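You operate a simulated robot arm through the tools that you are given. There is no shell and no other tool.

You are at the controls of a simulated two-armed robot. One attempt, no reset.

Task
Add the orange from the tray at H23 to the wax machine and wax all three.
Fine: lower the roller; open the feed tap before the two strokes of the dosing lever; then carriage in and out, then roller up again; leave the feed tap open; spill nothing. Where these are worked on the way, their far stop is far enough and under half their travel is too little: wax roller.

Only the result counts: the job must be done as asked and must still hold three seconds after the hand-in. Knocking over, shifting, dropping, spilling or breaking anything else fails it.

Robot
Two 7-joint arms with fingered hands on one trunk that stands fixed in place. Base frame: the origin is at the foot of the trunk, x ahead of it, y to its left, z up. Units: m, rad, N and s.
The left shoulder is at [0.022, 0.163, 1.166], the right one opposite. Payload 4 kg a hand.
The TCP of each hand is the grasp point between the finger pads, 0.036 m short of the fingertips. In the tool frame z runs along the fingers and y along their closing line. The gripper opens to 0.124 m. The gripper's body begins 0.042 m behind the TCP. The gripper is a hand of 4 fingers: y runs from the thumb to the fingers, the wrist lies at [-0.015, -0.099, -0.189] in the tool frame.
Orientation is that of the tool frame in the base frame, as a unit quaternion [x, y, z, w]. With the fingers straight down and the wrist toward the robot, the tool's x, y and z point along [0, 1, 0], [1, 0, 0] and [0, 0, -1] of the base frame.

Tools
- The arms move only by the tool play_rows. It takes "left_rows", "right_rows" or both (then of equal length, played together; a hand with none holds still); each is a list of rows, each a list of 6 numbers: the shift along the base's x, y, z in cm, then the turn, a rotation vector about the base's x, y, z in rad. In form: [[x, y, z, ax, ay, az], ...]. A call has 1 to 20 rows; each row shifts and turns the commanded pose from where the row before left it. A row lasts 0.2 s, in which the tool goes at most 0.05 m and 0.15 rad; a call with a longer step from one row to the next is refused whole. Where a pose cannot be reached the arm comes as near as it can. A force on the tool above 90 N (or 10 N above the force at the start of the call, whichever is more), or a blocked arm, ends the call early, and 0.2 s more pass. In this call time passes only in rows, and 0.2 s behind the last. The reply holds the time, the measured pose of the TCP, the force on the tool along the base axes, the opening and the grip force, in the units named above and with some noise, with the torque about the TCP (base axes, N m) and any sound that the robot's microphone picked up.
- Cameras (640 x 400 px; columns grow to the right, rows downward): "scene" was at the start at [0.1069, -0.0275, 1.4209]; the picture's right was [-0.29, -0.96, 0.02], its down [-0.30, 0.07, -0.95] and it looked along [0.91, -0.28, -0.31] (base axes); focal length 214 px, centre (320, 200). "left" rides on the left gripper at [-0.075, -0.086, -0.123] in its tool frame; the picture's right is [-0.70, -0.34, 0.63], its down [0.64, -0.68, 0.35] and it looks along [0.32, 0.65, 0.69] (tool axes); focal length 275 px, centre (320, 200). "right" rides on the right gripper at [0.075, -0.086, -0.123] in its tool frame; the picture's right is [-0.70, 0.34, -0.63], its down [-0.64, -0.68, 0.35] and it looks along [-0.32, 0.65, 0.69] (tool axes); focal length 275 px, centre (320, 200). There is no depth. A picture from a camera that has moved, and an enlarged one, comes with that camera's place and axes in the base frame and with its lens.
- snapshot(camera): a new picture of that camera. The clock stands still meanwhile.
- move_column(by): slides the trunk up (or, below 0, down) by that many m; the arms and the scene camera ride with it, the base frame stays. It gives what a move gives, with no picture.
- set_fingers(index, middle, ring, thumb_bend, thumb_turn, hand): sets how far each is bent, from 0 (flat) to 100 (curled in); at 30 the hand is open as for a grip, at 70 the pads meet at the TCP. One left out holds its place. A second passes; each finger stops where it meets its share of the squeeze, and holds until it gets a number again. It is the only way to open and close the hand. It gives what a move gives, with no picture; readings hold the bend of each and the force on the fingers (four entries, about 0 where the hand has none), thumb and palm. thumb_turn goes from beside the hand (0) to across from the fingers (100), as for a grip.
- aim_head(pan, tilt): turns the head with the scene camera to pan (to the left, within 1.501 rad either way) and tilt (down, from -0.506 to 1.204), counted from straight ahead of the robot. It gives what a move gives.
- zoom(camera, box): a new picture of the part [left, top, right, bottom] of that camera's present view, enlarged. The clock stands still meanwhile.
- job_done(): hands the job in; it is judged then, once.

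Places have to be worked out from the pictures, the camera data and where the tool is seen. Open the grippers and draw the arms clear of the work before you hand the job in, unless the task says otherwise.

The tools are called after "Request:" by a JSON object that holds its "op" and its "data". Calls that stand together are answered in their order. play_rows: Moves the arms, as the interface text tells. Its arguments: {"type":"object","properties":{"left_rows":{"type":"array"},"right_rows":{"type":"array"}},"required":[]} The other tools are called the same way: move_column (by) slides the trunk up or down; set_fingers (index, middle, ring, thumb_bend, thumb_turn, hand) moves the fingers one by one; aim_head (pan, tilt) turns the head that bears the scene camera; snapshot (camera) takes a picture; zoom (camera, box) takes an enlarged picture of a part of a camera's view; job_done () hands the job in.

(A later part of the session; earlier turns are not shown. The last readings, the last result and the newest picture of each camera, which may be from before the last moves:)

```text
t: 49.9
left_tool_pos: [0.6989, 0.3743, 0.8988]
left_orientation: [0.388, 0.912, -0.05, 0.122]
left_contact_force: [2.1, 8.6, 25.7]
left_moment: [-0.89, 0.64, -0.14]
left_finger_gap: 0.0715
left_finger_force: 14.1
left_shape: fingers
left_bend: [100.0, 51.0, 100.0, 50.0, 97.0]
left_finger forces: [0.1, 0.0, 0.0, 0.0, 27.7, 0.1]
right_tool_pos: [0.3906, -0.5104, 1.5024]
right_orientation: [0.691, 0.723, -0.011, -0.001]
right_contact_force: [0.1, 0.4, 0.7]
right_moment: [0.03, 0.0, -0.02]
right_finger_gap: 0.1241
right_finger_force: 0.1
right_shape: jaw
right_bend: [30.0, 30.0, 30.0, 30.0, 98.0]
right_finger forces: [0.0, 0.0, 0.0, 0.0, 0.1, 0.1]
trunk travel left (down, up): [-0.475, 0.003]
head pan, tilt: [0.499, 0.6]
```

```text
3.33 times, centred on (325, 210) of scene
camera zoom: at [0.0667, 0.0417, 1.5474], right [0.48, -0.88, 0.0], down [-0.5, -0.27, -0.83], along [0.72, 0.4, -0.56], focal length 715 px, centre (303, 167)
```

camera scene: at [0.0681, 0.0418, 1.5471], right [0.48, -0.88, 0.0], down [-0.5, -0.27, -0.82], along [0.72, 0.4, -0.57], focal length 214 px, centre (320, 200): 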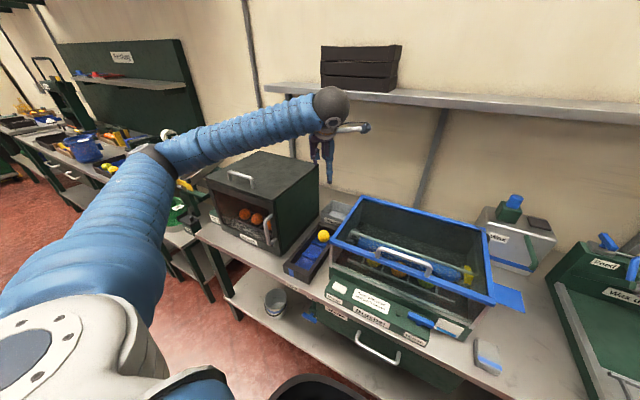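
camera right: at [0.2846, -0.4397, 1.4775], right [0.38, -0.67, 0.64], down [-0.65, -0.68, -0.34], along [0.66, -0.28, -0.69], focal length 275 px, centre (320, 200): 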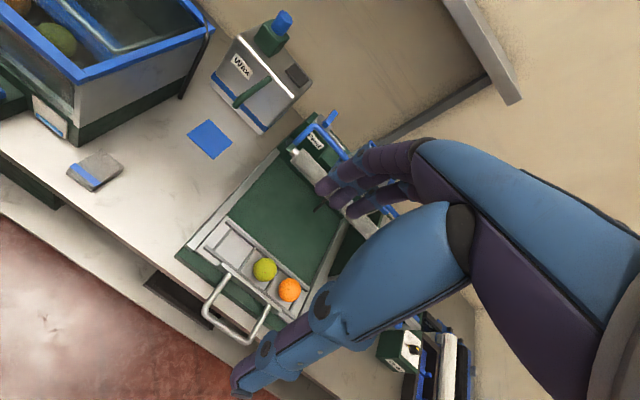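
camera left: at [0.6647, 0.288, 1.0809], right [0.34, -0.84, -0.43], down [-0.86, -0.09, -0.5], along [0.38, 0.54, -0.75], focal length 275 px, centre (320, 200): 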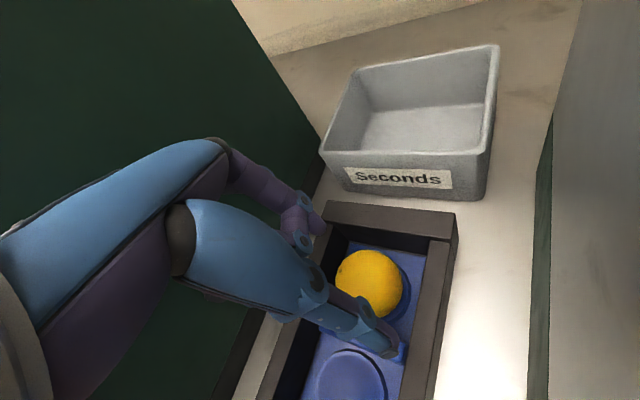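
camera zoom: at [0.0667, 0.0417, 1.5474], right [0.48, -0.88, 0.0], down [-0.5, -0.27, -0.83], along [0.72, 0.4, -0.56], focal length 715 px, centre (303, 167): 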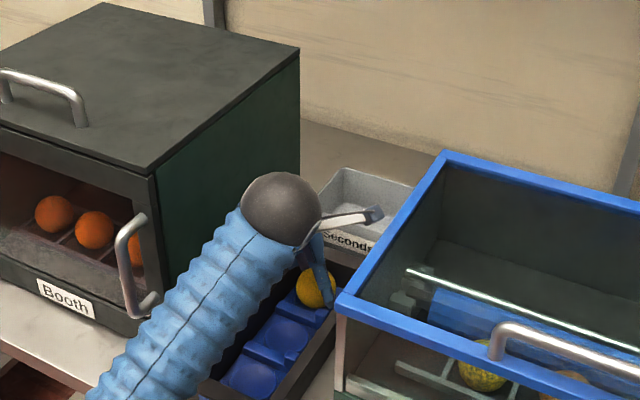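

The thumb tip landed on the divider's raised bump (27 N). I lift 1 cm right away and bring the thumb closer to the fruit so it clears the bump.

Request:
{"op": "play_rows", "data": {"left_rows": [[0, 0, 0.6, 0, 0, 0], [0, 0, 0.4, 0, 0, 0], [0, 0, 0, 0, 0, 0]]}}

Request:
{"op": "set_fingers", "data": {"hand": "left", "thumb_bend": 54}}

Request:
{"op": "zoom", "data": {"camera": "left", "box": [220, 160, 480, 400]}}

```text
t: 50.7
left_tool_pos: [0.6993, 0.3732, 0.9057]
left_orientation: [0.389, 0.912, -0.052, 0.119]
left_contact_force: [-0.3, 0.3, 0.6]
left_moment: [0.02, -0.01, -0.01]
left_finger_gap: 0.0714
left_finger_force: 0.0
left_shape: fingers
left_bend: [100.0, 51.0, 100.0, 50.0, 97.0]
left_finger forces: [0.1, 0.0, 0.1, 0.0, 0.0, 0.1]
right_tool_pos: [0.389, -0.5102, 1.5026]
right_orientation: [0.69, 0.723, -0.011, -0.002]
right_contact_force: [0.3, -0.3, -0.5]
right_moment: [-0.03, 0.01, 0.01]
right_finger_gap: 0.124
right_finger_force: 0.1
right_shape: jaw
right_bend: [30.0, 30.0, 30.0, 30.0, 98.0]
right_finger forces: [0.1, 0.1, 0.0, 0.0, 0.0, 0.0]
trunk travel left (down, up): [-0.475, 0.003]
head pan, tilt: [0.499, 0.6]
```

```text
t: 51.7
left_tool_pos: [0.7002, 0.3746, 0.906]
left_orientation: [0.388, 0.912, -0.051, 0.12]
left_contact_force: [0.3, 1.0, 0.3]
left_moment: [0.01, -0.01, 0.01]
left_finger_gap: 0.0707
left_finger_force: 0.0
left_shape: fingers
left_bend: [100.0, 51.0, 100.0, 52.0, 97.0]
left_finger forces: [0.1, 0.1, 0.0, 0.0, 0.1, 0.0]
right_tool_pos: [0.3904, -0.5096, 1.5018]
right_orientation: [0.691, 0.723, -0.011, -0.001]
right_contact_force: [0.1, -0.1, 0.3]
right_moment: [0.02, 0.0, -0.01]
right_finger_gap: 0.124
right_finger_force: 0.1
right_shape: jaw
right_bend: [30.0, 30.0, 30.0, 30.0, 98.0]
right_finger forces: [0.0, 0.1, 0.1, 0.0, 0.0, 0.0]
trunk travel left (down, up): [-0.475, 0.003]
head pan, tilt: [0.499, 0.6]
```

```text
1.67 times, centred on (350, 280) of left
camera zoom: at [0.6657, 0.2859, 1.0447], right [0.34, -0.84, -0.43], down [-0.86, -0.09, -0.5], along [0.38, 0.54, -0.75], focal length 459 px, centre (270, 67)
```

zoom: 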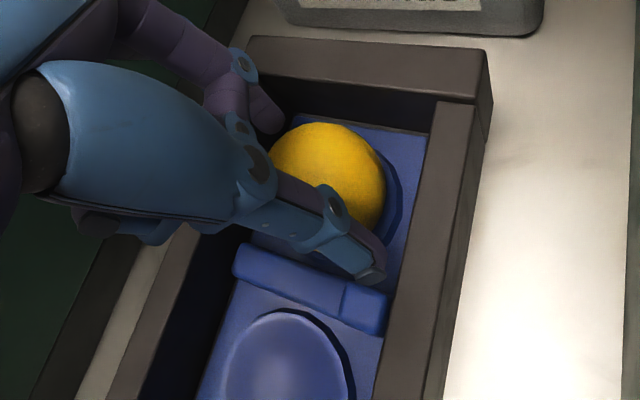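

The thumb now hangs over the cell floor inside the bump. I lower again about 1.3 cm.

Request:
{"op": "play_rows", "data": {"left_rows": [[0, 0, -0.4, 0, 0, 0], [0, 0, -0.4, 0, 0, 0], [0, 0, -0.4, 0, 0, 0], [0, 0, 0, 0, 0, 0]]}}

Request:
{"op": "zoom", "data": {"camera": "left", "box": [220, 160, 480, 400]}}

```text
t: 52.7
left_tool_pos: [0.7005, 0.3739, 0.8937]
left_orientation: [0.389, 0.912, -0.052, 0.12]
left_contact_force: [-0.1, 1.2, 8.6]
left_moment: [-0.29, 0.21, -0.06]
left_finger_gap: 0.0707
left_finger_force: 4.1
left_shape: fingers
left_bend: [100.0, 51.0, 100.0, 53.0, 97.0]
left_finger forces: [0.1, 0.0, 0.1, 0.1, 9.0, 0.0]
right_tool_pos: [0.3898, -0.5105, 1.5019]
right_orientation: [0.691, 0.723, -0.011, -0.002]
right_contact_force: [0.7, -0.9, 0.7]
right_moment: [0.02, -0.02, -0.03]
right_finger_gap: 0.1238
right_finger_force: 0.1
right_shape: jaw
right_bend: [30.0, 30.0, 30.0, 30.0, 98.0]
right_finger forces: [0.0, 0.1, 0.0, 0.0, 0.0, 0.0]
trunk travel left (down, up): [-0.475, 0.003]
head pan, tilt: [0.499, 0.6]
```

```text
1.67 times, centred on (350, 280) of left
camera zoom: at [0.6653, 0.2858, 1.0335], right [0.34, -0.84, -0.43], down [-0.86, -0.09, -0.5], along [0.38, 0.54, -0.75], focal length 459 px, centre (270, 67)
```

zoom: 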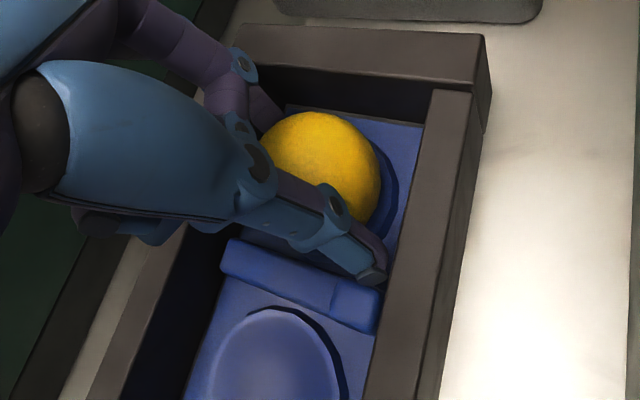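

The thumb just touches the insert (9 N), so this is low enough. I rise 3 mm and close middle finger and thumb on the fruit.

Request:
{"op": "play_rows", "data": {"left_rows": [[0, 0, 0.3, 0, 0, 0], [0, 0, 0, 0, 0, 0]]}}

Request:
{"op": "set_fingers", "data": {"hand": "left", "middle": 62, "thumb_bend": 62}}

Request:
{"op": "zoom", "data": {"camera": "left", "box": [220, 160, 480, 400]}}

```text
t: 53.3
left_tool_pos: [0.6984, 0.3731, 0.8955]
left_orientation: [0.388, 0.912, -0.052, 0.12]
left_contact_force: [0.9, 0.0, -0.5]
left_moment: [0.01, 0.0, 0.03]
left_finger_gap: 0.0709
left_finger_force: 0.0
left_shape: fingers
left_bend: [100.0, 51.0, 100.0, 53.0, 97.0]
left_finger forces: [0.0, 0.1, 0.1, 0.1, 0.0, 0.1]
right_tool_pos: [0.3906, -0.5098, 1.5014]
right_orientation: [0.691, 0.723, -0.011, -0.002]
right_contact_force: [0.2, -0.6, 0.6]
right_moment: [-0.01, 0.0, -0.01]
right_finger_gap: 0.1241
right_finger_force: 0.1
right_shape: jaw
right_bend: [30.0, 30.0, 30.0, 30.0, 98.0]
right_finger forces: [0.0, 0.0, 0.0, 0.0, 0.0, 0.1]
trunk travel left (down, up): [-0.475, 0.003]
head pan, tilt: [0.499, 0.6]
```

```text
t: 54.3
left_tool_pos: [0.6991, 0.3735, 0.8963]
left_orientation: [0.388, 0.912, -0.05, 0.119]
left_contact_force: [0.5, 0.9, 0.6]
left_moment: [0.08, -0.07, -0.03]
left_finger_gap: 0.0708
left_finger_force: 4.2
left_shape: fingers
left_bend: [100.0, 58.0, 100.0, 58.0, 97.0]
left_finger forces: [0.1, 4.6, 0.0, 0.0, 3.8, 0.0]
right_tool_pos: [0.3914, -0.5104, 1.5021]
right_orientation: [0.691, 0.723, -0.011, -0.002]
right_contact_force: [0.0, -0.1, 0.5]
right_moment: [-0.01, 0.01, 0.0]
right_finger_gap: 0.1242
right_finger_force: 0.0
right_shape: jaw
right_bend: [30.0, 30.0, 30.0, 30.0, 98.0]
right_finger forces: [0.1, 0.1, 0.1, 0.0, 0.1, 0.1]
trunk travel left (down, up): [-0.475, 0.003]
head pan, tilt: [0.499, 0.6]
```

```text
1.67 times, centred on (350, 280) of left
camera zoom: at [0.6655, 0.2856, 1.0357], right [0.34, -0.84, -0.43], down [-0.86, -0.09, -0.5], along [0.38, 0.54, -0.75], focal length 459 px, centre (270, 67)
```

zoom: 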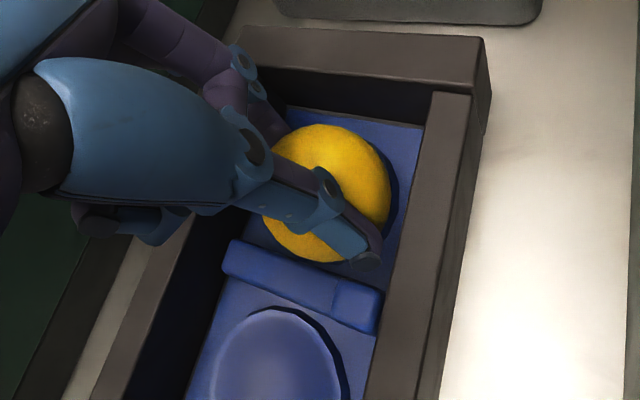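

Both pads hold the fruit (≈4 N each), and it looks centred between them. I lift slowly 4 cm.

Request:
{"op": "play_rows", "data": {"left_rows": [[0, 0, 0.3, 0, 0, 0], [0, 0, 0.4, 0, 0, 0], [0, 0, 0.5, 0, 0, 0], [0, 0, 0.6, 0, 0, 0], [0, 0, 0.6, 0, 0, 0], [0, 0, 0.6, 0, 0, 0], [0, 0, 0.6, 0, 0, 0], [0, 0, 0.4, 0, 0, 0], [0, 0, 0, 0, 0, 0]]}}

Request:
{"op": "zoom", "data": {"camera": "left", "box": [220, 160, 480, 400]}}

Request:
{"op": "zoom", "data": {"camera": "scene", "box": [250, 150, 400, 270]}}

```text
t: 56.3
left_tool_pos: [0.7007, 0.3736, 0.9378]
left_orientation: [0.388, 0.912, -0.051, 0.12]
left_contact_force: [0.0, -0.5, -2.0]
left_moment: [0.03, 0.03, 0.0]
left_finger_gap: 0.0707
left_finger_force: 3.4
left_shape: fingers
left_bend: [100.0, 58.0, 100.0, 58.0, 97.0]
left_finger forces: [0.0, 3.7, 0.0, 0.1, 3.7, 0.0]
right_tool_pos: [0.3901, -0.5093, 1.5026]
right_orientation: [0.691, 0.723, -0.011, -0.003]
right_contact_force: [0.0, 0.1, -0.6]
right_moment: [-0.01, -0.02, 0.0]
right_finger_gap: 0.1242
right_finger_force: 0.0
right_shape: jaw
right_bend: [30.0, 30.0, 30.0, 30.0, 98.0]
right_finger forces: [0.0, 0.1, 0.0, 0.0, 0.1, 0.1]
trunk travel left (down, up): [-0.475, 0.003]
head pan, tilt: [0.499, 0.6]
```

```text
1.67 times, centred on (350, 280) of left
camera zoom: at [0.666, 0.2854, 1.0763], right [0.34, -0.84, -0.43], down [-0.86, -0.09, -0.5], along [0.38, 0.54, -0.75], focal length 459 px, centre (270, 67)
```

zoom: 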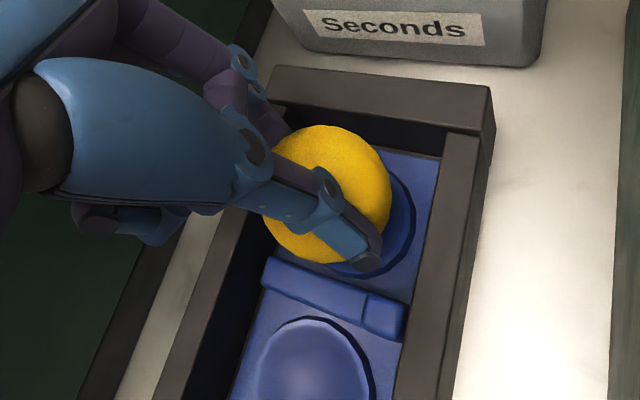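

```text
3.33 times, centred on (325, 210) of scene
camera zoom: at [0.0682, 0.0417, 1.5471], right [0.48, -0.88, 0.0], down [-0.5, -0.27, -0.82], along [0.72, 0.4, -0.57], focal length 715 px, centre (303, 167)
```

zoom: 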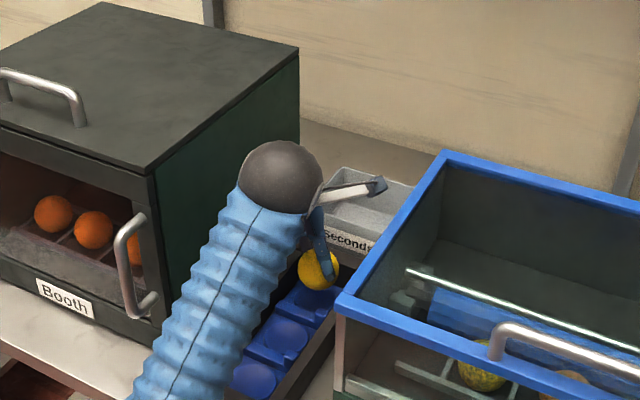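

The fruit is out of its cup and securely held. I raise it straight up to clear the hood, undoing the lean on the way.

Request:
{"op": "play_rows", "data": {"left_rows": [[0, 0, 0.8, 0, 0, 0], [0, 0, 1.1, 0, 0, 0], [0, 0, 1.3, 0, 0, 0], [0, 0, 1.4, 0, 0, 0], [0, 0, 1.4, 0, 0, 0], [0, 0, 1.4, 0, 0, 0], [0, 0, 1.4, 0.0189, 0.0181, 0], [0, 0, 1.4, 0.0189, 0.0181, 0], [0, 0, 1.4, 0.0189, 0.0181, 0], [0, 0, 1.4, 0.0189, 0.0181, 0], [0, 0, 1.4, 0.0189, 0.0181, 0], [0, 0, 1.4, 0.0189, 0.0181, 0], [0, 0, 1.4, 0.0189, 0.0181, 0], [0, 0, 1.4, 0.0189, 0.0181, 0], [0, 0, 1.4, 0.0189, 0.0181, 0], [0, 0, 1.4, 0.0189, 0.0181, 0], [0, 0, 1.4, 0, 0, 0], [0, 0, 1.4, 0, 0, 0], [0, 0, 1.2, 0, 0, 0], [0, 0, 0.8, 0, 0, 0]]}}

Request:
{"op": "snapshot", "data": {"camera": "scene"}}

Request:
{"op": "snapshot", "data": {"camera": "left"}}

```text
t: 60.5
left_tool_pos: [0.6994, 0.375, 1.199]
left_orientation: [0.391, 0.92, -0.001, 0.0]
left_contact_force: [-0.1, 0.0, -0.2]
left_moment: [-0.01, 0.02, 0.01]
left_finger_gap: 0.0708
left_finger_force: 3.2
left_shape: fingers
left_bend: [100.0, 59.0, 100.0, 58.0, 97.0]
left_finger forces: [0.0, 3.7, 0.0, 0.0, 3.6, 0.0]
right_tool_pos: [0.3913, -0.5105, 1.5024]
right_orientation: [0.691, 0.723, -0.011, -0.003]
right_contact_force: [-0.6, 0.5, -0.5]
right_moment: [-0.02, 0.01, 0.06]
right_finger_gap: 0.1242
right_finger_force: 0.1
right_shape: jaw
right_bend: [30.0, 30.0, 30.0, 30.0, 98.0]
right_finger forces: [0.0, 0.0, 0.0, 0.1, 0.0, 0.0]
trunk travel left (down, up): [-0.475, 0.003]
head pan, tilt: [0.499, 0.6]
```

```text
taken
camera scene: at [0.0683, 0.0414, 1.5471], right [0.48, -0.88, 0.0], down [-0.5, -0.27, -0.82], along [0.72, 0.4, -0.57], focal length 214 px, centre (320, 200)
```

scene: 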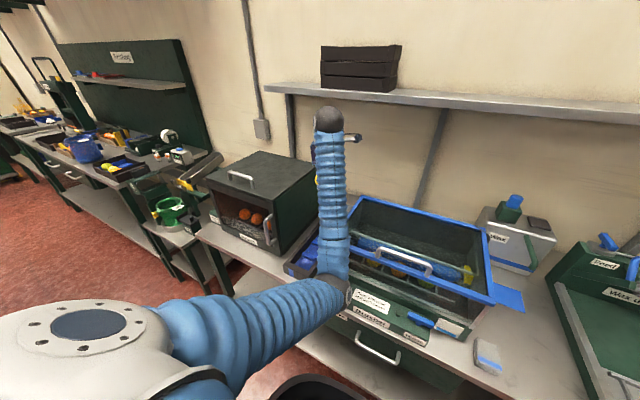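

```text
taken
camera left: at [0.6899, 0.2611, 1.3225], right [0.24, -0.74, -0.63], down [-0.94, -0.01, -0.34], along [0.25, 0.68, -0.69], focal length 275 px, centre (320, 200)
```

left: 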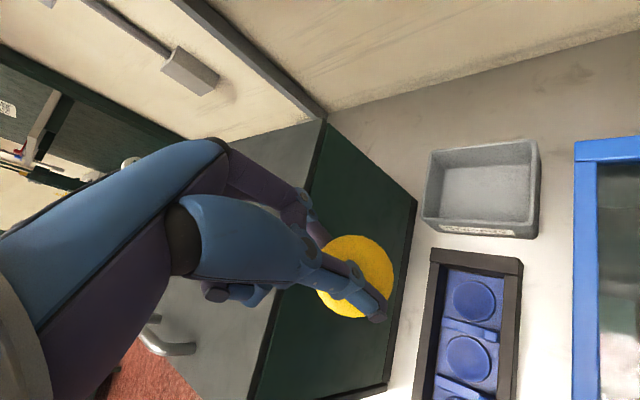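

The fruit is held firmly. I now carry it toward the robot's centre, turning the hand back to yaw 0, staying above the hood.

Request:
{"op": "play_rows", "data": {"left_rows": [[-0.7, -0.7, 0.3, 0, 0, -0.03], [-0.7, -1.1, 0.3, 0, 0, -0.03], [-0.7, -1.3, 0.3, 0, 0, -0.03], [-0.7, -1.3, 0.3, 0, 0, -0.03], [-0.7, -1.3, 0.3, 0, 0, -0.03], [-0.7, -1.3, 0.3, 0, 0, -0.03], [-0.7, -1.3, 0.3, 0, 0, -0.03], [-0.7, -1.3, 0.3, 0, 0, -0.03], [-0.7, -1.3, 0.3, 0, 0, -0.03], [-0.7, -1.3, 0.3, 0, 0, -0.03], [-0.7, -1.3, 0.3, 0, 0, -0.03], [-0.7, -1.3, 0.3, 0, 0, -0.03], [-0.7, -1.3, 0.3, 0, 0, -0.03], [-0.7, -1.3, 0.3, 0, 0, -0.03], [-0.7, -1.3, 0.3, 0, 0, -0.03], [-0.7, -1.3, 0.3, 0, 0, -0.03], [-0.7, -1.3, 0.3, 0, 0, -0.03], [-0.7, -1.3, 0.3, 0, 0, -0.03], [-0.7, -1.1, 0.2, 0, 0, -0.03], [-0.7, -0.7, 0.1, 0, 0, -0.03]]}}

Request:
{"op": "snapshot", "data": {"camera": "scene"}}

Request:
{"op": "snapshot", "data": {"camera": "left"}}

```text
t: 64.9
left_tool_pos: [0.6525, 0.2241, 1.1832]
left_orientation: [0.613, 0.788, 0.051, -0.018]
left_contact_force: [0.4, 0.7, -1.6]
left_moment: [0.02, -0.01, -0.01]
left_finger_gap: 0.0706
left_finger_force: 3.2
left_shape: fingers
left_bend: [100.0, 59.0, 100.0, 58.0, 97.0]
left_finger forces: [0.1, 3.5, 0.0, 0.0, 3.8, 0.0]
left hand out of reach, approached as far as the arm can: row 9, 10, 11, 12, 13, 14, 15, 16, 17, 18, 19, 20
right_tool_pos: [0.3924, -0.5101, 1.5017]
right_orientation: [0.691, 0.723, -0.011, -0.003]
right_contact_force: [0.1, -0.2, 0.0]
right_moment: [-0.03, -0.01, 0.0]
right_finger_gap: 0.1241
right_finger_force: 0.1
right_shape: jaw
right_bend: [30.0, 30.0, 30.0, 30.0, 98.0]
right_finger forces: [0.1, 0.0, 0.1, 0.0, 0.1, 0.0]
trunk travel left (down, up): [-0.475, 0.003]
head pan, tilt: [0.499, 0.6]
stopped in row 20 (left hand): the arm was blocked; the commanded pose is now the measured one
```

```text
taken
camera scene: at [0.0683, 0.0416, 1.5471], right [0.48, -0.88, 0.0], down [-0.5, -0.27, -0.82], along [0.72, 0.4, -0.57], focal length 214 px, centre (320, 200)
```

scene: 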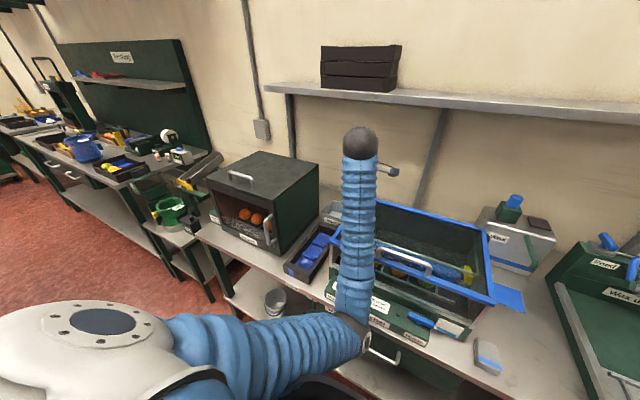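

```text
taken
camera left: at [0.5838, 0.1191, 1.2941], right [-0.13, -0.69, -0.71], down [-0.81, 0.49, -0.32], along [0.57, 0.53, -0.62], focal length 275 px, centre (320, 200)
```

left: 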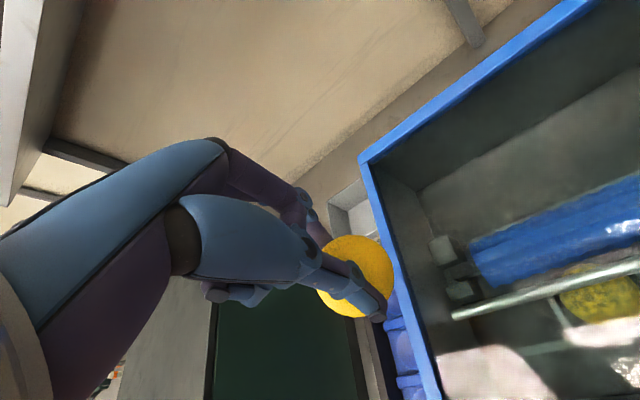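

The arm hit a joint limit with its elbow tucked in and low. I go back toward the earlier free place, rise, and turn the hand there so that the elbow swings out again.

Request:
{"op": "play_rows", "data": {"left_rows": [[0.2, 0.8, 0.8, 0, 0, 0], [0.2, 0.9, 0.8, 0, 0, 0], [0.2, 0.9, 0.8, 0, 0, 0], [0.2, 0.9, 0.8, 0, 0, 0], [0.2, 0.9, 0.8, 0, 0, 0], [0.2, 0.9, 0.8, 0, 0, 0], [0.2, 0.9, 0.8, 0, 0, 0], [0.2, 0.9, 0.8, 0, 0, 0], [0, 0.9, 0.8, 0, 0, 0], [0, 0.6, 0.8, 0, 0, 0], [0, 0, 0, 0, 0, 0]]}}

Request:
{"op": "snapshot", "data": {"camera": "scene"}}

```text
t: 67.3
left_tool_pos: [0.6698, 0.3079, 1.2632]
left_orientation: [0.615, 0.787, 0.049, -0.016]
left_contact_force: [0.3, 0.6, -0.3]
left_moment: [-0.03, 0.01, 0.01]
left_finger_gap: 0.0708
left_finger_force: 3.8
left_shape: fingers
left_bend: [100.0, 59.0, 100.0, 58.0, 97.0]
left_finger forces: [0.0, 3.3, 0.0, 0.0, 3.5, 0.0]
right_tool_pos: [0.392, -0.5101, 1.5021]
right_orientation: [0.692, 0.722, -0.011, -0.002]
right_contact_force: [0.1, 0.0, -0.8]
right_moment: [0.0, -0.01, 0.04]
right_finger_gap: 0.1239
right_finger_force: 0.0
right_shape: jaw
right_bend: [30.0, 30.0, 30.0, 30.0, 98.0]
right_finger forces: [0.0, 0.0, 0.0, 0.1, 0.0, 0.2]
trunk travel left (down, up): [-0.475, 0.003]
head pan, tilt: [0.499, 0.6]
```

```text
taken
camera scene: at [0.0683, 0.0415, 1.5471], right [0.48, -0.88, 0.0], down [-0.5, -0.27, -0.82], along [0.72, 0.4, -0.57], focal length 214 px, centre (320, 200)
```

scene: 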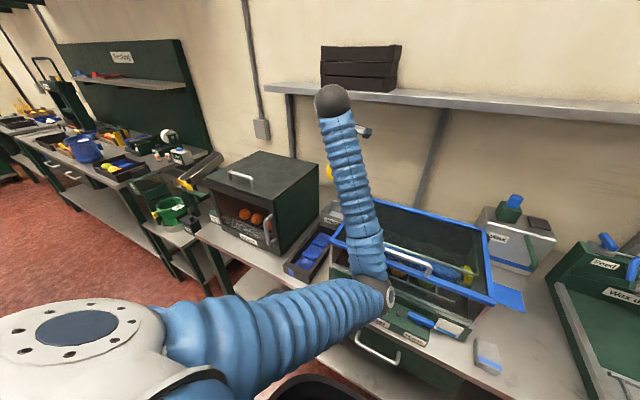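

The elbow is still tucked inwards. I test a small yaw change to see which way it frees the elbow.

Request:
{"op": "play_rows", "data": {"left_rows": [[0, 0, 0.5, -0.02, 0, -0.06], [0, 0, 0.5, -0.02, 0, -0.06], [0, 0, 0.5, -0.02, 0, -0.06], [0, 0, 0.5, -0.02, 0, -0.06], [0, 0, 0.5, -0.02, 0, -0.06], [0, 0, 0, 0, 0, 0]]}}

Request:
{"op": "snapshot", "data": {"camera": "scene"}}

```text
t: 68.7
left_tool_pos: [0.7097, 0.3168, 1.2578]
left_orientation: [0.725, 0.688, 0.014, 0.021]
left_contact_force: [-0.5, 0.3, -0.9]
left_moment: [0.01, 0.01, 0.01]
left_finger_gap: 0.0707
left_finger_force: 3.8
left_shape: fingers
left_bend: [100.0, 59.0, 100.0, 58.0, 97.0]
left_finger forces: [0.0, 3.5, 0.0, 0.0, 3.6, 0.1]
left hand out of reach, approached as far as the arm can: row 2, 3, 4, 5
right_tool_pos: [0.3912, -0.5103, 1.5032]
right_orientation: [0.69, 0.723, -0.011, -0.003]
right_contact_force: [-0.2, 0.0, 0.3]
right_moment: [-0.05, 0.0, -0.05]
right_finger_gap: 0.1243
right_finger_force: 0.2
right_shape: jaw
right_bend: [30.0, 30.0, 30.0, 30.0, 98.0]
right_finger forces: [0.1, 0.0, 0.0, 0.0, 0.0, 0.0]
trunk travel left (down, up): [-0.475, 0.003]
head pan, tilt: [0.499, 0.6]
```

```text
taken
camera scene: at [0.068, 0.0415, 1.5471], right [0.48, -0.88, 0.0], down [-0.5, -0.27, -0.83], along [0.72, 0.4, -0.56], focal length 214 px, centre (320, 200)
```

scene: 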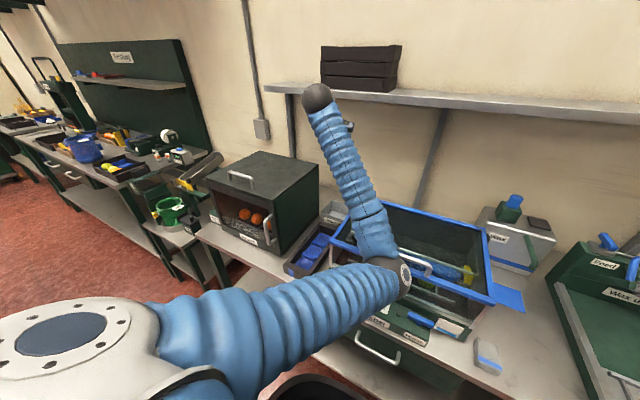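

Negative yaw drives the elbow further in, so I turn the hand the other way (positive yaw) to swing the elbow back out to the left.

Request:
{"op": "play_rows", "data": {"left_rows": [[-0.2, 0.3, 0, 0.01, 0, 0.07], [-0.2, 0.3, 0, 0.01, 0, 0.07], [-0.2, 0.3, 0, 0.01, 0, 0.07], [-0.2, 0.3, 0, 0, 0, 0.07], [-0.2, 0.3, 0, 0, 0, 0.07], [-0.2, 0.3, 0, 0, 0, 0.07], [0, 0.3, 0, 0, 0, 0.07], [0, 0.3, 0, 0, 0, 0.07], [0, 0.3, 0, 0, 0, 0.07], [0, 0.3, 0, 0, 0, 0.07], [0, 0.3, 0, 0, 0, 0.07], [0, 0, 0, 0, 0, 0.07], [0, 0, 0, 0, 0, 0.07], [0, 0, 0, 0, 0, 0]]}}

Request:
{"op": "snapshot", "data": {"camera": "scene"}}

```text
t: 71.7
left_tool_pos: [0.6999, 0.3524, 1.2586]
left_orientation: [0.349, 0.937, 0.024, 0.0]
left_contact_force: [-0.8, -1.2, -0.2]
left_moment: [-0.01, 0.0, -0.01]
left_finger_gap: 0.0709
left_finger_force: 3.9
left_shape: fingers
left_bend: [100.0, 59.0, 100.0, 58.0, 97.0]
left_finger forces: [0.0, 3.3, 0.0, 0.1, 3.4, 0.1]
right_tool_pos: [0.3922, -0.5091, 1.5025]
right_orientation: [0.691, 0.723, -0.011, -0.002]
right_contact_force: [-0.5, 0.0, 0.6]
right_moment: [0.0, -0.01, 0.01]
right_finger_gap: 0.1241
right_finger_force: 0.1
right_shape: jaw
right_bend: [30.0, 30.0, 30.0, 30.0, 98.0]
right_finger forces: [0.0, 0.1, 0.1, 0.0, 0.0, 0.0]
trunk travel left (down, up): [-0.475, 0.003]
head pan, tilt: [0.499, 0.6]
```

```text
taken
camera scene: at [0.0682, 0.0417, 1.5471], right [0.48, -0.88, 0.0], down [-0.5, -0.27, -0.82], along [0.72, 0.4, -0.57], focal length 214 px, centre (320, 200)
```

scene: 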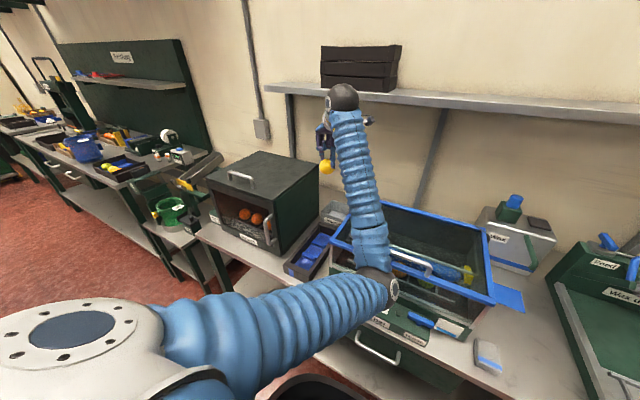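

The elbow stays tucked. I'll stretch the arm forward near full extension (as in its start pose), where both elbow families merge, while returning the hand to yaw 0.

Request:
{"op": "play_rows", "data": {"left_rows": [[1.0, -0.2, 0.2, 0, 0, 0], [1.1, -0.2, 0.2, 0, 0, 0], [1.1, -0.2, 0.2, 0, 0, 0], [1.1, -0.2, 0.2, 0, 0, 0], [1.1, -0.2, 0.2, 0, 0, 0], [1.1, -0.2, 0.2, 0, 0, 0], [1.1, -0.2, 0.2, 0, 0, 0], [1.1, -0.2, 0.2, 0, 0, 0], [1.1, -0.2, 0.2, 0, 0, 0], [1.1, -0.2, 0.2, 0, 0, 0], [1.1, -0.2, 0.2, 0, 0, 0], [1.1, -0.2, 0.2, 0, 0, 0], [1.1, -0.2, 0.2, 0, 0, 0], [1.0, -0.2, 0.2, 0, 0, 0], [0, 0, 0, 0, 0, 0]]}}

Request:
{"op": "snapshot", "data": {"camera": "scene"}}

```text
t: 74.9
left_tool_pos: [0.8499, 0.3238, 1.2872]
left_orientation: [0.35, 0.936, 0.025, 0.0]
left_contact_force: [-0.1, -0.7, -0.9]
left_moment: [0.0, -0.01, 0.0]
left_finger_gap: 0.0706
left_finger_force: 3.4
left_shape: fingers
left_bend: [100.0, 59.0, 100.0, 58.0, 97.0]
left_finger forces: [0.0, 3.3, 0.0, 0.0, 3.4, 0.0]
right_tool_pos: [0.3908, -0.51, 1.502]
right_orientation: [0.69, 0.724, -0.011, -0.002]
right_contact_force: [-0.5, 0.3, 0.4]
right_moment: [0.01, -0.02, 0.02]
right_finger_gap: 0.1239
right_finger_force: 0.1
right_shape: jaw
right_bend: [30.0, 30.0, 30.0, 30.0, 98.0]
right_finger forces: [0.1, 0.0, 0.1, 0.1, 0.0, 0.0]
trunk travel left (down, up): [-0.475, 0.003]
head pan, tilt: [0.499, 0.6]
```

```text
taken
camera scene: at [0.0682, 0.0415, 1.5471], right [0.48, -0.88, 0.0], down [-0.5, -0.27, -0.82], along [0.72, 0.4, -0.57], focal length 214 px, centre (320, 200)
```

scene: 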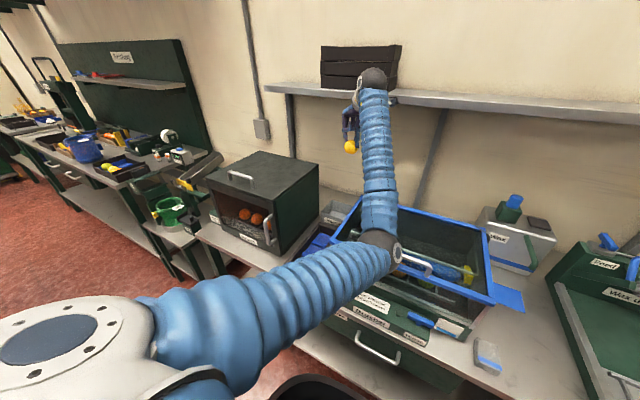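

The shelf front edge is at x≈1.0, so there's room. I extend a little more to straighten the arm, then turn toward yaw 0.

Request:
{"op": "play_rows", "data": {"left_rows": [[0.8, -0.2, 0.2, 0, 0, 0], [0.8, -0.2, 0.2, 0, 0, 0], [0.8, -0.2, 0.2, 0, 0, 0], [0.8, -0.2, 0.2, 0, 0, 0], [0.8, -0.2, 0.2, 0, 0, 0], [0.4, 0, 0, 0, 0, -0.06], [0.4, 0, 0, 0, 0, -0.06], [0.4, 0, 0, 0, 0, -0.06], [0, 0, 0, 0, 0, -0.06], [0, 0, 0, 0, 0, -0.06], [0, 0, 0, 0, 0, -0.06], [0, 0, 0, 0, 0, -0.06], [0, 0, 0, 0, 0, -0.06], [0, 0, 0, 0, 0, -0.06], [0, 0, 0, 0, 0, -0.06], [0, 0, 0, 0, 0, 0]]}}

Request:
{"op": "snapshot", "data": {"camera": "scene"}}

```text
t: 78.3
left_tool_pos: [0.9038, 0.3129, 1.2962]
left_orientation: [0.611, 0.791, 0.025, 0.008]
left_contact_force: [-0.1, -0.3, -0.5]
left_moment: [-0.01, 0.0, 0.0]
left_finger_gap: 0.0708
left_finger_force: 3.2
left_shape: fingers
left_bend: [100.0, 59.0, 100.0, 58.0, 97.0]
left_finger forces: [0.0, 3.3, 0.1, 0.0, 3.3, 0.0]
right_tool_pos: [0.3921, -0.5108, 1.5026]
right_orientation: [0.691, 0.723, -0.011, -0.001]
right_contact_force: [-0.8, -0.1, 0.6]
right_moment: [0.0, 0.03, 0.0]
right_finger_gap: 0.124
right_finger_force: 0.0
right_shape: jaw
right_bend: [30.0, 30.0, 30.0, 30.0, 98.0]
right_finger forces: [0.0, 0.0, 0.1, 0.1, 0.0, 0.1]
trunk travel left (down, up): [-0.475, 0.003]
head pan, tilt: [0.499, 0.6]
```

```text
taken
camera scene: at [0.0683, 0.0414, 1.5471], right [0.48, -0.88, 0.0], down [-0.5, -0.27, -0.82], along [0.72, 0.4, -0.57], focal length 214 px, centre (320, 200)
```

scene: 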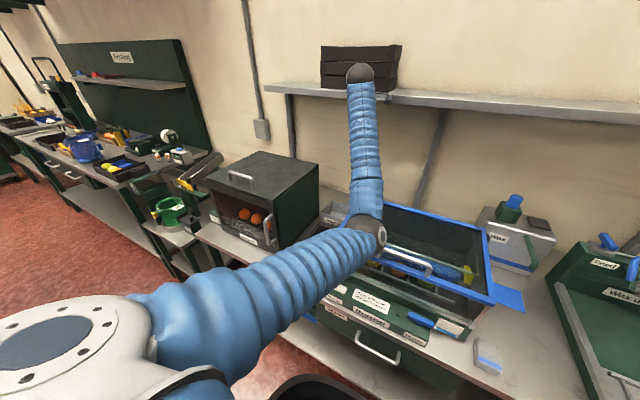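

No limit hit now. I continue turning to slightly negative yaw here and watch the elbow.

Request:
{"op": "play_rows", "data": {"left_rows": [[0, -0.3, 0.1, 0, 0, -0.06], [0, -0.3, 0.1, 0, 0, -0.06], [0, -0.3, 0.1, 0, 0, -0.06], [0, -0.3, 0.1, 0, 0, -0.06], [0, -0.3, 0.1, 0, 0, -0.06], [0, -0.3, 0.1, 0, 0, -0.06], [0, -0.3, 0.1, 0, 0, -0.06], [0, -0.3, 0.1, 0, 0, -0.06], [0, -0.3, 0.1, 0, 0, -0.06], [0, -0.3, 0.1, 0, 0, -0.06], [0, 0, 0, 0, 0, 0]]}}

Request:
{"op": "snapshot", "data": {"camera": "scene"}}

```text
t: 80.7
left_tool_pos: [0.9018, 0.2838, 1.3068]
left_orientation: [0.817, 0.575, 0.022, 0.015]
left_contact_force: [-0.6, -0.2, -0.5]
left_moment: [0.01, 0.03, -0.01]
left_finger_gap: 0.0705
left_finger_force: 3.4
left_shape: fingers
left_bend: [100.0, 59.0, 100.0, 58.0, 97.0]
left_finger forces: [0.1, 3.2, 0.0, 0.0, 3.3, 0.0]
right_tool_pos: [0.3908, -0.51, 1.5024]
right_orientation: [0.691, 0.723, -0.011, -0.002]
right_contact_force: [-0.2, -0.2, 0.4]
right_moment: [-0.02, 0.01, -0.03]
right_finger_gap: 0.124
right_finger_force: 0.0
right_shape: jaw
right_bend: [30.0, 30.0, 30.0, 30.0, 98.0]
right_finger forces: [0.0, 0.0, 0.0, 0.0, 0.1, 0.1]
trunk travel left (down, up): [-0.475, 0.003]
head pan, tilt: [0.499, 0.6]
```

```text
taken
camera scene: at [0.0683, 0.0414, 1.5471], right [0.48, -0.88, 0.0], down [-0.5, -0.27, -0.82], along [0.72, 0.4, -0.57], focal length 214 px, centre (320, 200)
```

scene: 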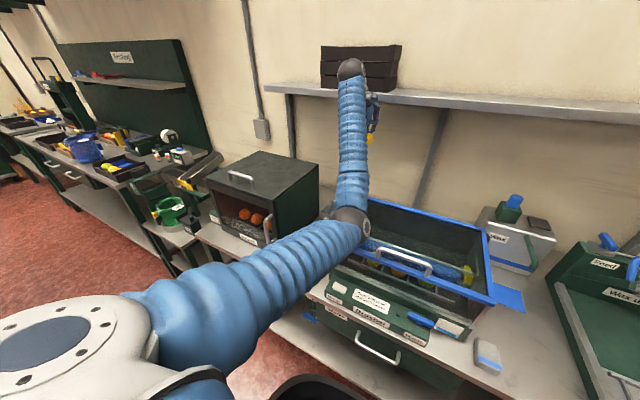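

Now the elbow is coming back to the left. I carry on moving the hand to the right with gradually more negative yaw.

Request:
{"op": "play_rows", "data": {"left_rows": [[-0.3, -1.2, 0.1, 0, 0, -0.02], [-0.4, -1.3, 0.1, 0, 0, -0.02], [-0.5, -1.3, 0.1, 0, 0, -0.02], [-0.6, -1.3, 0.1, 0, 0, -0.02], [-0.6, -1.3, 0.1, 0, 0, -0.02], [-0.6, -1.3, 0.1, 0, 0, -0.02], [-0.6, -1.3, 0.1, 0, 0, -0.02], [-0.6, -1.3, 0.1, 0, 0, -0.02], [-0.6, -1.3, 0.1, 0, 0, -0.02], [-0.6, -1.3, 0.1, 0, 0, -0.02], [-0.6, -1.3, 0, 0, 0, -0.02], [-0.6, -1.3, 0, 0, 0, -0.02], [-0.6, -1.3, 0, 0, 0, -0.02], [-0.6, -1.3, 0, 0, 0, -0.02], [-0.6, -1.3, 0, 0, 0, -0.02], [-0.6, -1.3, 0, 0, 0, -0.02], [-0.6, -1.3, 0, 0, 0, -0.02], [-0.6, -1.3, 0, 0, 0, -0.02], [0, 0, 0, 0, 0, 0]]}}

Request:
{"op": "aim_head", "data": {"pan": 0.0, "tilt": 0.6}}

Request:
{"op": "snapshot", "data": {"camera": "scene"}}

```text
t: 84.7
left_tool_pos: [0.8018, 0.0502, 1.317]
left_orientation: [0.908, 0.419, 0.017, 0.017]
left_contact_force: [0.0, 0.4, -0.7]
left_moment: [-0.01, 0.01, 0.01]
left_finger_gap: 0.0704
left_finger_force: 3.2
left_shape: fingers
left_bend: [100.0, 59.0, 100.0, 58.0, 97.0]
left_finger forces: [0.0, 3.2, 0.1, 0.0, 3.3, 0.1]
right_tool_pos: [0.3909, -0.5102, 1.5022]
right_orientation: [0.691, 0.723, -0.012, -0.002]
right_contact_force: [1.0, 0.0, 0.1]
right_moment: [0.01, 0.03, 0.0]
right_finger_gap: 0.1239
right_finger_force: 0.0
right_shape: jaw
right_bend: [30.0, 30.0, 30.0, 30.0, 98.0]
right_finger forces: [0.1, 0.0, 0.0, 0.1, 0.0, 0.0]
trunk travel left (down, up): [-0.475, 0.003]
head pan, tilt: [0.499, 0.6]
```

```text
t: 85.6
left_tool_pos: [0.8017, 0.0524, 1.3155]
left_orientation: [0.908, 0.418, 0.019, 0.017]
left_contact_force: [-0.2, 0.1, -1.6]
left_moment: [0.03, 0.03, -0.01]
left_finger_gap: 0.0705
left_finger_force: 2.7
left_shape: fingers
left_bend: [100.0, 59.0, 100.0, 58.0, 97.0]
left_finger forces: [0.0, 3.2, 0.0, 0.0, 3.2, 0.1]
right_tool_pos: [0.3909, -0.5097, 1.5022]
right_orientation: [0.691, 0.723, -0.011, -0.002]
right_contact_force: [-0.9, 0.0, -0.4]
right_moment: [0.02, 0.01, -0.01]
right_finger_gap: 0.1239
right_finger_force: 0.1
right_shape: jaw
right_bend: [30.0, 30.0, 30.0, 30.0, 98.0]
right_finger forces: [0.0, 0.0, 0.1, 0.0, 0.0, 0.1]
trunk travel left (down, up): [-0.475, 0.003]
head pan, tilt: [0.0, 0.6]
```

```text
taken
camera scene: at [0.0791, -0.0007, 1.5471], right [0.0, -1.0, 0.0], down [-0.57, 0.0, -0.82], along [0.82, 0.0, -0.57], focal length 214 px, centre (320, 200)
```

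scene: 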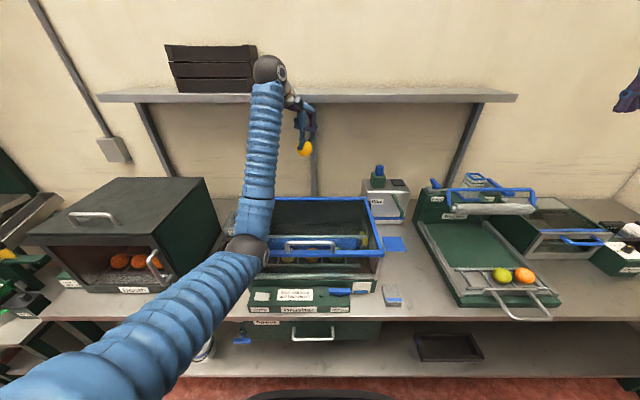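

The elbow is well placed and the fruit is held. I refresh the squeeze, then carry the fruit on toward the wax unit at this height.

Request:
{"op": "set_fingers", "data": {"hand": "left", "middle": 66, "thumb_bend": 66}}

Request:
{"op": "play_rows", "data": {"left_rows": [[-0.5, -1.0, 0, 0, 0, -0.01], [-0.6, -1.3, 0, 0, 0, -0.01], [-0.6, -1.3, 0, 0, 0, -0.01], [-0.6, -1.3, 0, 0, 0, -0.01], [-0.6, -1.3, 0, 0, 0, -0.01], [-0.6, -1.3, 0, 0, 0, -0.01], [-0.6, -1.3, 0, 0, 0, -0.01], [-0.6, -1.3, 0, 0, 0, -0.01], [-0.6, -1.3, 0, 0, 0, -0.01], [-0.6, -1.3, 0, 0, 0, -0.01], [-0.6, -1.3, 0, 0, 0, -0.01], [-0.6, -1.3, 0, 0, 0, -0.01], [-0.6, -1.3, 0, 0, 0, -0.01], [-0.6, -1.3, 0, 0, 0, -0.01], [-0.6, -1.3, 0, 0, 0, -0.01], [-0.6, -1.3, 0, 0, 0, -0.01], [-0.6, -1.3, 0, 0, 0, -0.01], [-0.6, -1.3, 0, 0, 0, -0.01], [-0.6, -1.3, 0, 0, 0, -0.01]]}}

Request:
{"op": "snapshot", "data": {"camera": "scene"}}

```text
t: 86.6
left_tool_pos: [0.8015, 0.0503, 1.3163]
left_orientation: [0.908, 0.419, 0.018, 0.018]
left_contact_force: [0.0, -0.1, -2.2]
left_moment: [0.0, 0.01, -0.01]
left_finger_gap: 0.0707
left_finger_force: 6.7
left_shape: fingers
left_bend: [100.0, 60.0, 100.0, 59.0, 96.0]
left_finger forces: [0.0, 6.7, 0.1, 0.0, 6.7, 0.1]
right_tool_pos: [0.3911, -0.5101, 1.5016]
right_orientation: [0.691, 0.723, -0.011, -0.002]
right_contact_force: [-0.5, -0.6, 0.1]
right_moment: [0.0, 0.0, -0.02]
right_finger_gap: 0.124
right_finger_force: 0.0
right_shape: jaw
right_bend: [30.0, 30.0, 30.0, 30.0, 98.0]
right_finger forces: [0.1, 0.0, 0.0, 0.0, 0.0, 0.0]
trunk travel left (down, up): [-0.475, 0.003]
head pan, tilt: [0.0, 0.6]
```

```text
t: 90.6
left_tool_pos: [0.688, -0.1946, 1.3176]
left_orientation: [0.943, 0.332, 0.016, 0.019]
left_contact_force: [0.1, 0.3, -1.7]
left_moment: [-0.04, 0.04, 0.05]
left_finger_gap: 0.0706
left_finger_force: 7.2
left_shape: fingers
left_bend: [100.0, 60.0, 100.0, 60.0, 96.0]
left_finger forces: [0.0, 6.7, 0.0, 0.0, 6.7, 0.1]
right_tool_pos: [0.3905, -0.5101, 1.5036]
right_orientation: [0.691, 0.723, -0.01, -0.003]
right_contact_force: [0.2, -1.0, -1.1]
right_moment: [0.0, -0.01, 0.03]
right_finger_gap: 0.124
right_finger_force: 0.0
right_shape: jaw
right_bend: [30.0, 30.0, 30.0, 30.0, 98.0]
right_finger forces: [0.1, 0.0, 0.0, 0.0, 0.0, 0.0]
trunk travel left (down, up): [-0.475, 0.003]
head pan, tilt: [0.0, 0.6]
```

```text
taken
camera scene: at [0.079, -0.0014, 1.5471], right [0.0, -1.0, 0.0], down [-0.57, 0.0, -0.82], along [0.82, 0.0, -0.57], focal length 214 px, centre (320, 200)
```

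scene: 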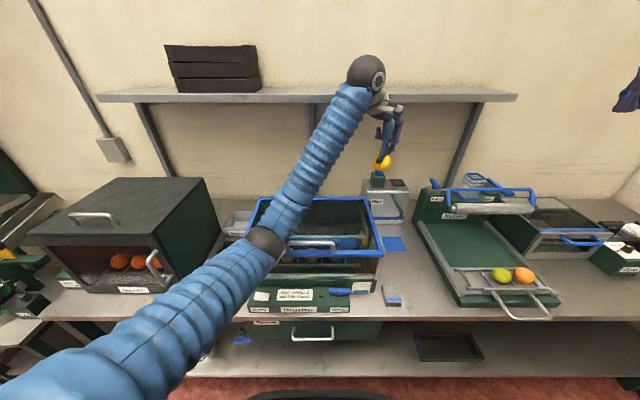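

Force is up to 6.7 N and all is clear. I continue to the right.

Request:
{"op": "play_rows", "data": {"left_rows": [[-0.6, -1.3, 0, 0, 0, -0.01], [-0.6, -1.3, 0, 0, 0, -0.01], [-0.6, -1.3, 0, 0, 0, -0.01], [-0.6, -1.3, 0, 0, 0, -0.01], [-0.6, -1.3, 0, 0, 0, -0.01], [-0.6, -1.3, 0, 0, 0, -0.01], [-0.6, -1.3, 0, 0, 0, -0.01], [-0.6, -1.3, 0, 0, 0, -0.01], [-0.6, -1.3, 0, 0, 0, -0.01], [-0.6, -1.3, 0, 0, 0, -0.01], [-0.6, -1.3, 0, 0, 0, -0.01], [-0.6, -1.3, 0, 0, 0, -0.01], [-0.6, -1.3, 0, 0, 0, -0.01], [-0.6, -1.3, 0, 0, 0, -0.01], [-0.6, -1.3, 0, 0, 0, -0.01], [0, 0, 0, 0, 0, 0]]}}

Request:
{"op": "aim_head", "data": {"pan": -0.5, "tilt": 0.6}}

Request:
{"op": "snapshot", "data": {"camera": "scene"}}

Request:
{"op": "snapshot", "data": {"camera": "right"}}

```text
t: 94.0
left_tool_pos: [0.5991, -0.3878, 1.3162]
left_orientation: [0.965, 0.26, 0.014, 0.02]
left_contact_force: [0.1, 0.1, -1.4]
left_moment: [-0.01, -0.01, -0.06]
left_finger_gap: 0.0706
left_finger_force: 6.5
left_shape: fingers
left_bend: [100.0, 60.0, 100.0, 60.0, 96.0]
left_finger forces: [0.0, 6.7, 0.0, 0.0, 6.7, 0.0]
right_tool_pos: [0.3907, -0.5104, 1.502]
right_orientation: [0.691, 0.723, -0.011, -0.002]
right_contact_force: [0.1, -0.4, -0.4]
right_moment: [-0.02, -0.01, -0.01]
right_finger_gap: 0.1241
right_finger_force: 0.1
right_shape: jaw
right_bend: [30.0, 30.0, 30.0, 30.0, 98.0]
right_finger forces: [0.0, 0.1, 0.0, 0.0, 0.0, 0.0]
trunk travel left (down, up): [-0.475, 0.003]
head pan, tilt: [0.0, 0.6]
```

```text
t: 95.0
left_tool_pos: [0.5992, -0.3881, 1.3171]
left_orientation: [0.965, 0.261, 0.015, 0.021]
left_contact_force: [0.3, -0.1, -0.6]
left_moment: [-0.01, 0.02, 0.01]
left_finger_gap: 0.0706
left_finger_force: 6.7
left_shape: fingers
left_bend: [100.0, 60.0, 100.0, 60.0, 96.0]
left_finger forces: [0.0, 6.6, 0.1, 0.1, 6.6, 0.1]
right_tool_pos: [0.3914, -0.5107, 1.5012]
right_orientation: [0.69, 0.723, -0.01, -0.002]
right_contact_force: [0.6, 0.1, -0.8]
right_moment: [0.0, 0.02, -0.03]
right_finger_gap: 0.1239
right_finger_force: 0.0
right_shape: jaw
right_bend: [30.0, 30.0, 30.0, 30.0, 98.0]
right_finger forces: [0.0, 0.0, 0.1, 0.0, 0.0, 0.0]
trunk travel left (down, up): [-0.475, 0.003]
head pan, tilt: [-0.499, 0.6]
```

```text
taken
camera scene: at [0.0684, -0.0433, 1.5471], right [-0.48, -0.88, 0.0], down [-0.5, 0.27, -0.82], along [0.72, -0.39, -0.57], focal length 214 px, centre (320, 200)
```

scene: 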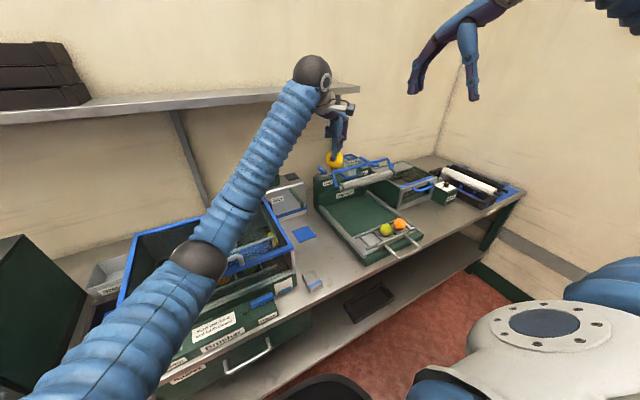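

```text
taken
camera right: at [0.3039, -0.4378, 1.6259], right [0.38, -0.67, 0.64], down [-0.66, -0.68, -0.33], along [0.65, -0.29, -0.7], focal length 275 px, centre (320, 200)
```

right: 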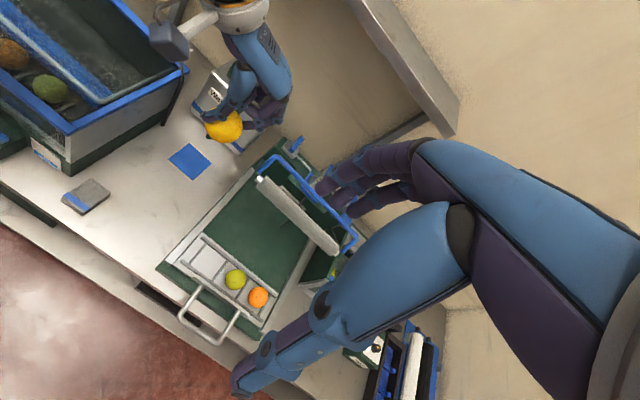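

The left hand carries the fruit well at (0.60, -0.39, 1.32). I move the right hand 22 cm to the right, out of the way but still viewing the carriage.

Request:
{"op": "play_rows", "data": {"right_rows": [[0, -1.0, 0, 0, 0, 0], [0, -1.4, 0, 0, 0, 0], [0, -1.5, 0, 0, 0, 0], [0, -1.5, 0, 0, 0, 0], [0, -1.5, 0, 0, 0, 0], [0, -1.5, 0, 0, 0, 0], [0, -1.5, 0, 0, 0, 0], [0, -1.5, 0, 0, 0, 0], [0, -1.5, 0, 0, 0, 0], [0, -1.5, 0, 0, 0, 0], [0, -1.5, 0, 0, 0, 0], [0, -1.5, 0, 0, 0, 0], [0, -1.5, 0, 0, 0, 0], [0, -1.5, 0, 0, 0, 0], [0, -1.2, 0, 0, 0, 0], [0, 0, 0, 0, 0, 0]]}}

Request:
{"op": "snapshot", "data": {"camera": "right"}}

Request:
{"op": "snapshot", "data": {"camera": "scene"}}

```text
t: 98.3
left_tool_pos: [0.5995, -0.3883, 1.3167]
left_orientation: [0.965, 0.261, 0.015, 0.02]
left_contact_force: [-0.1, 0.1, -1.5]
left_moment: [0.03, -0.03, -0.01]
left_finger_gap: 0.0707
left_finger_force: 6.5
left_shape: fingers
left_bend: [100.0, 60.0, 100.0, 60.0, 96.0]
left_finger forces: [0.1, 6.7, 0.1, 0.0, 6.6, 0.1]
right_tool_pos: [0.3901, -0.7267, 1.5027]
right_orientation: [0.691, 0.723, -0.012, -0.004]
right_contact_force: [0.0, 0.3, 0.5]
right_moment: [0.03, 0.02, -0.03]
right_finger_gap: 0.1239
right_finger_force: 0.0
right_shape: jaw
right_bend: [30.0, 30.0, 30.0, 30.0, 98.0]
right_finger forces: [0.0, 0.0, 0.0, 0.0, 0.1, 0.0]
trunk travel left (down, up): [-0.475, 0.003]
head pan, tilt: [-0.499, 0.6]
```

```text
taken
camera right: at [0.3031, -0.6541, 1.6265], right [0.38, -0.67, 0.64], down [-0.66, -0.68, -0.33], along [0.65, -0.29, -0.7], focal length 275 px, centre (320, 200)
```

right: 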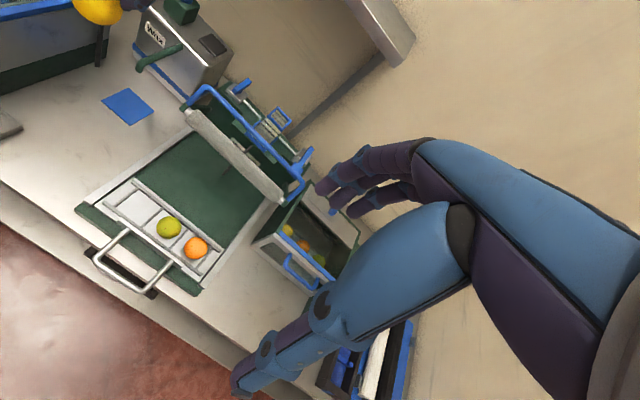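

```text
taken
camera scene: at [0.0683, -0.0432, 1.5471], right [-0.48, -0.88, 0.0], down [-0.5, 0.27, -0.82], along [0.72, -0.39, -0.57], focal length 214 px, centre (320, 200)
```

scene: 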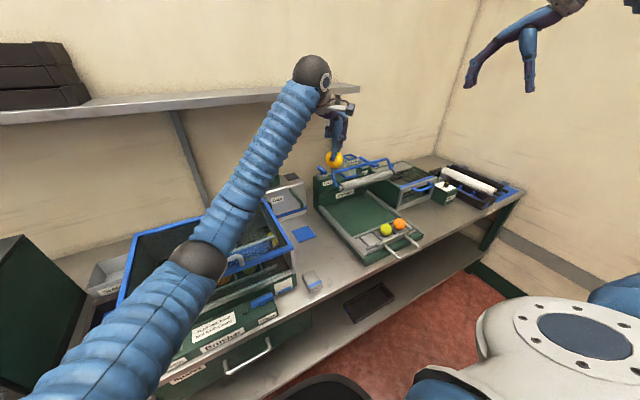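

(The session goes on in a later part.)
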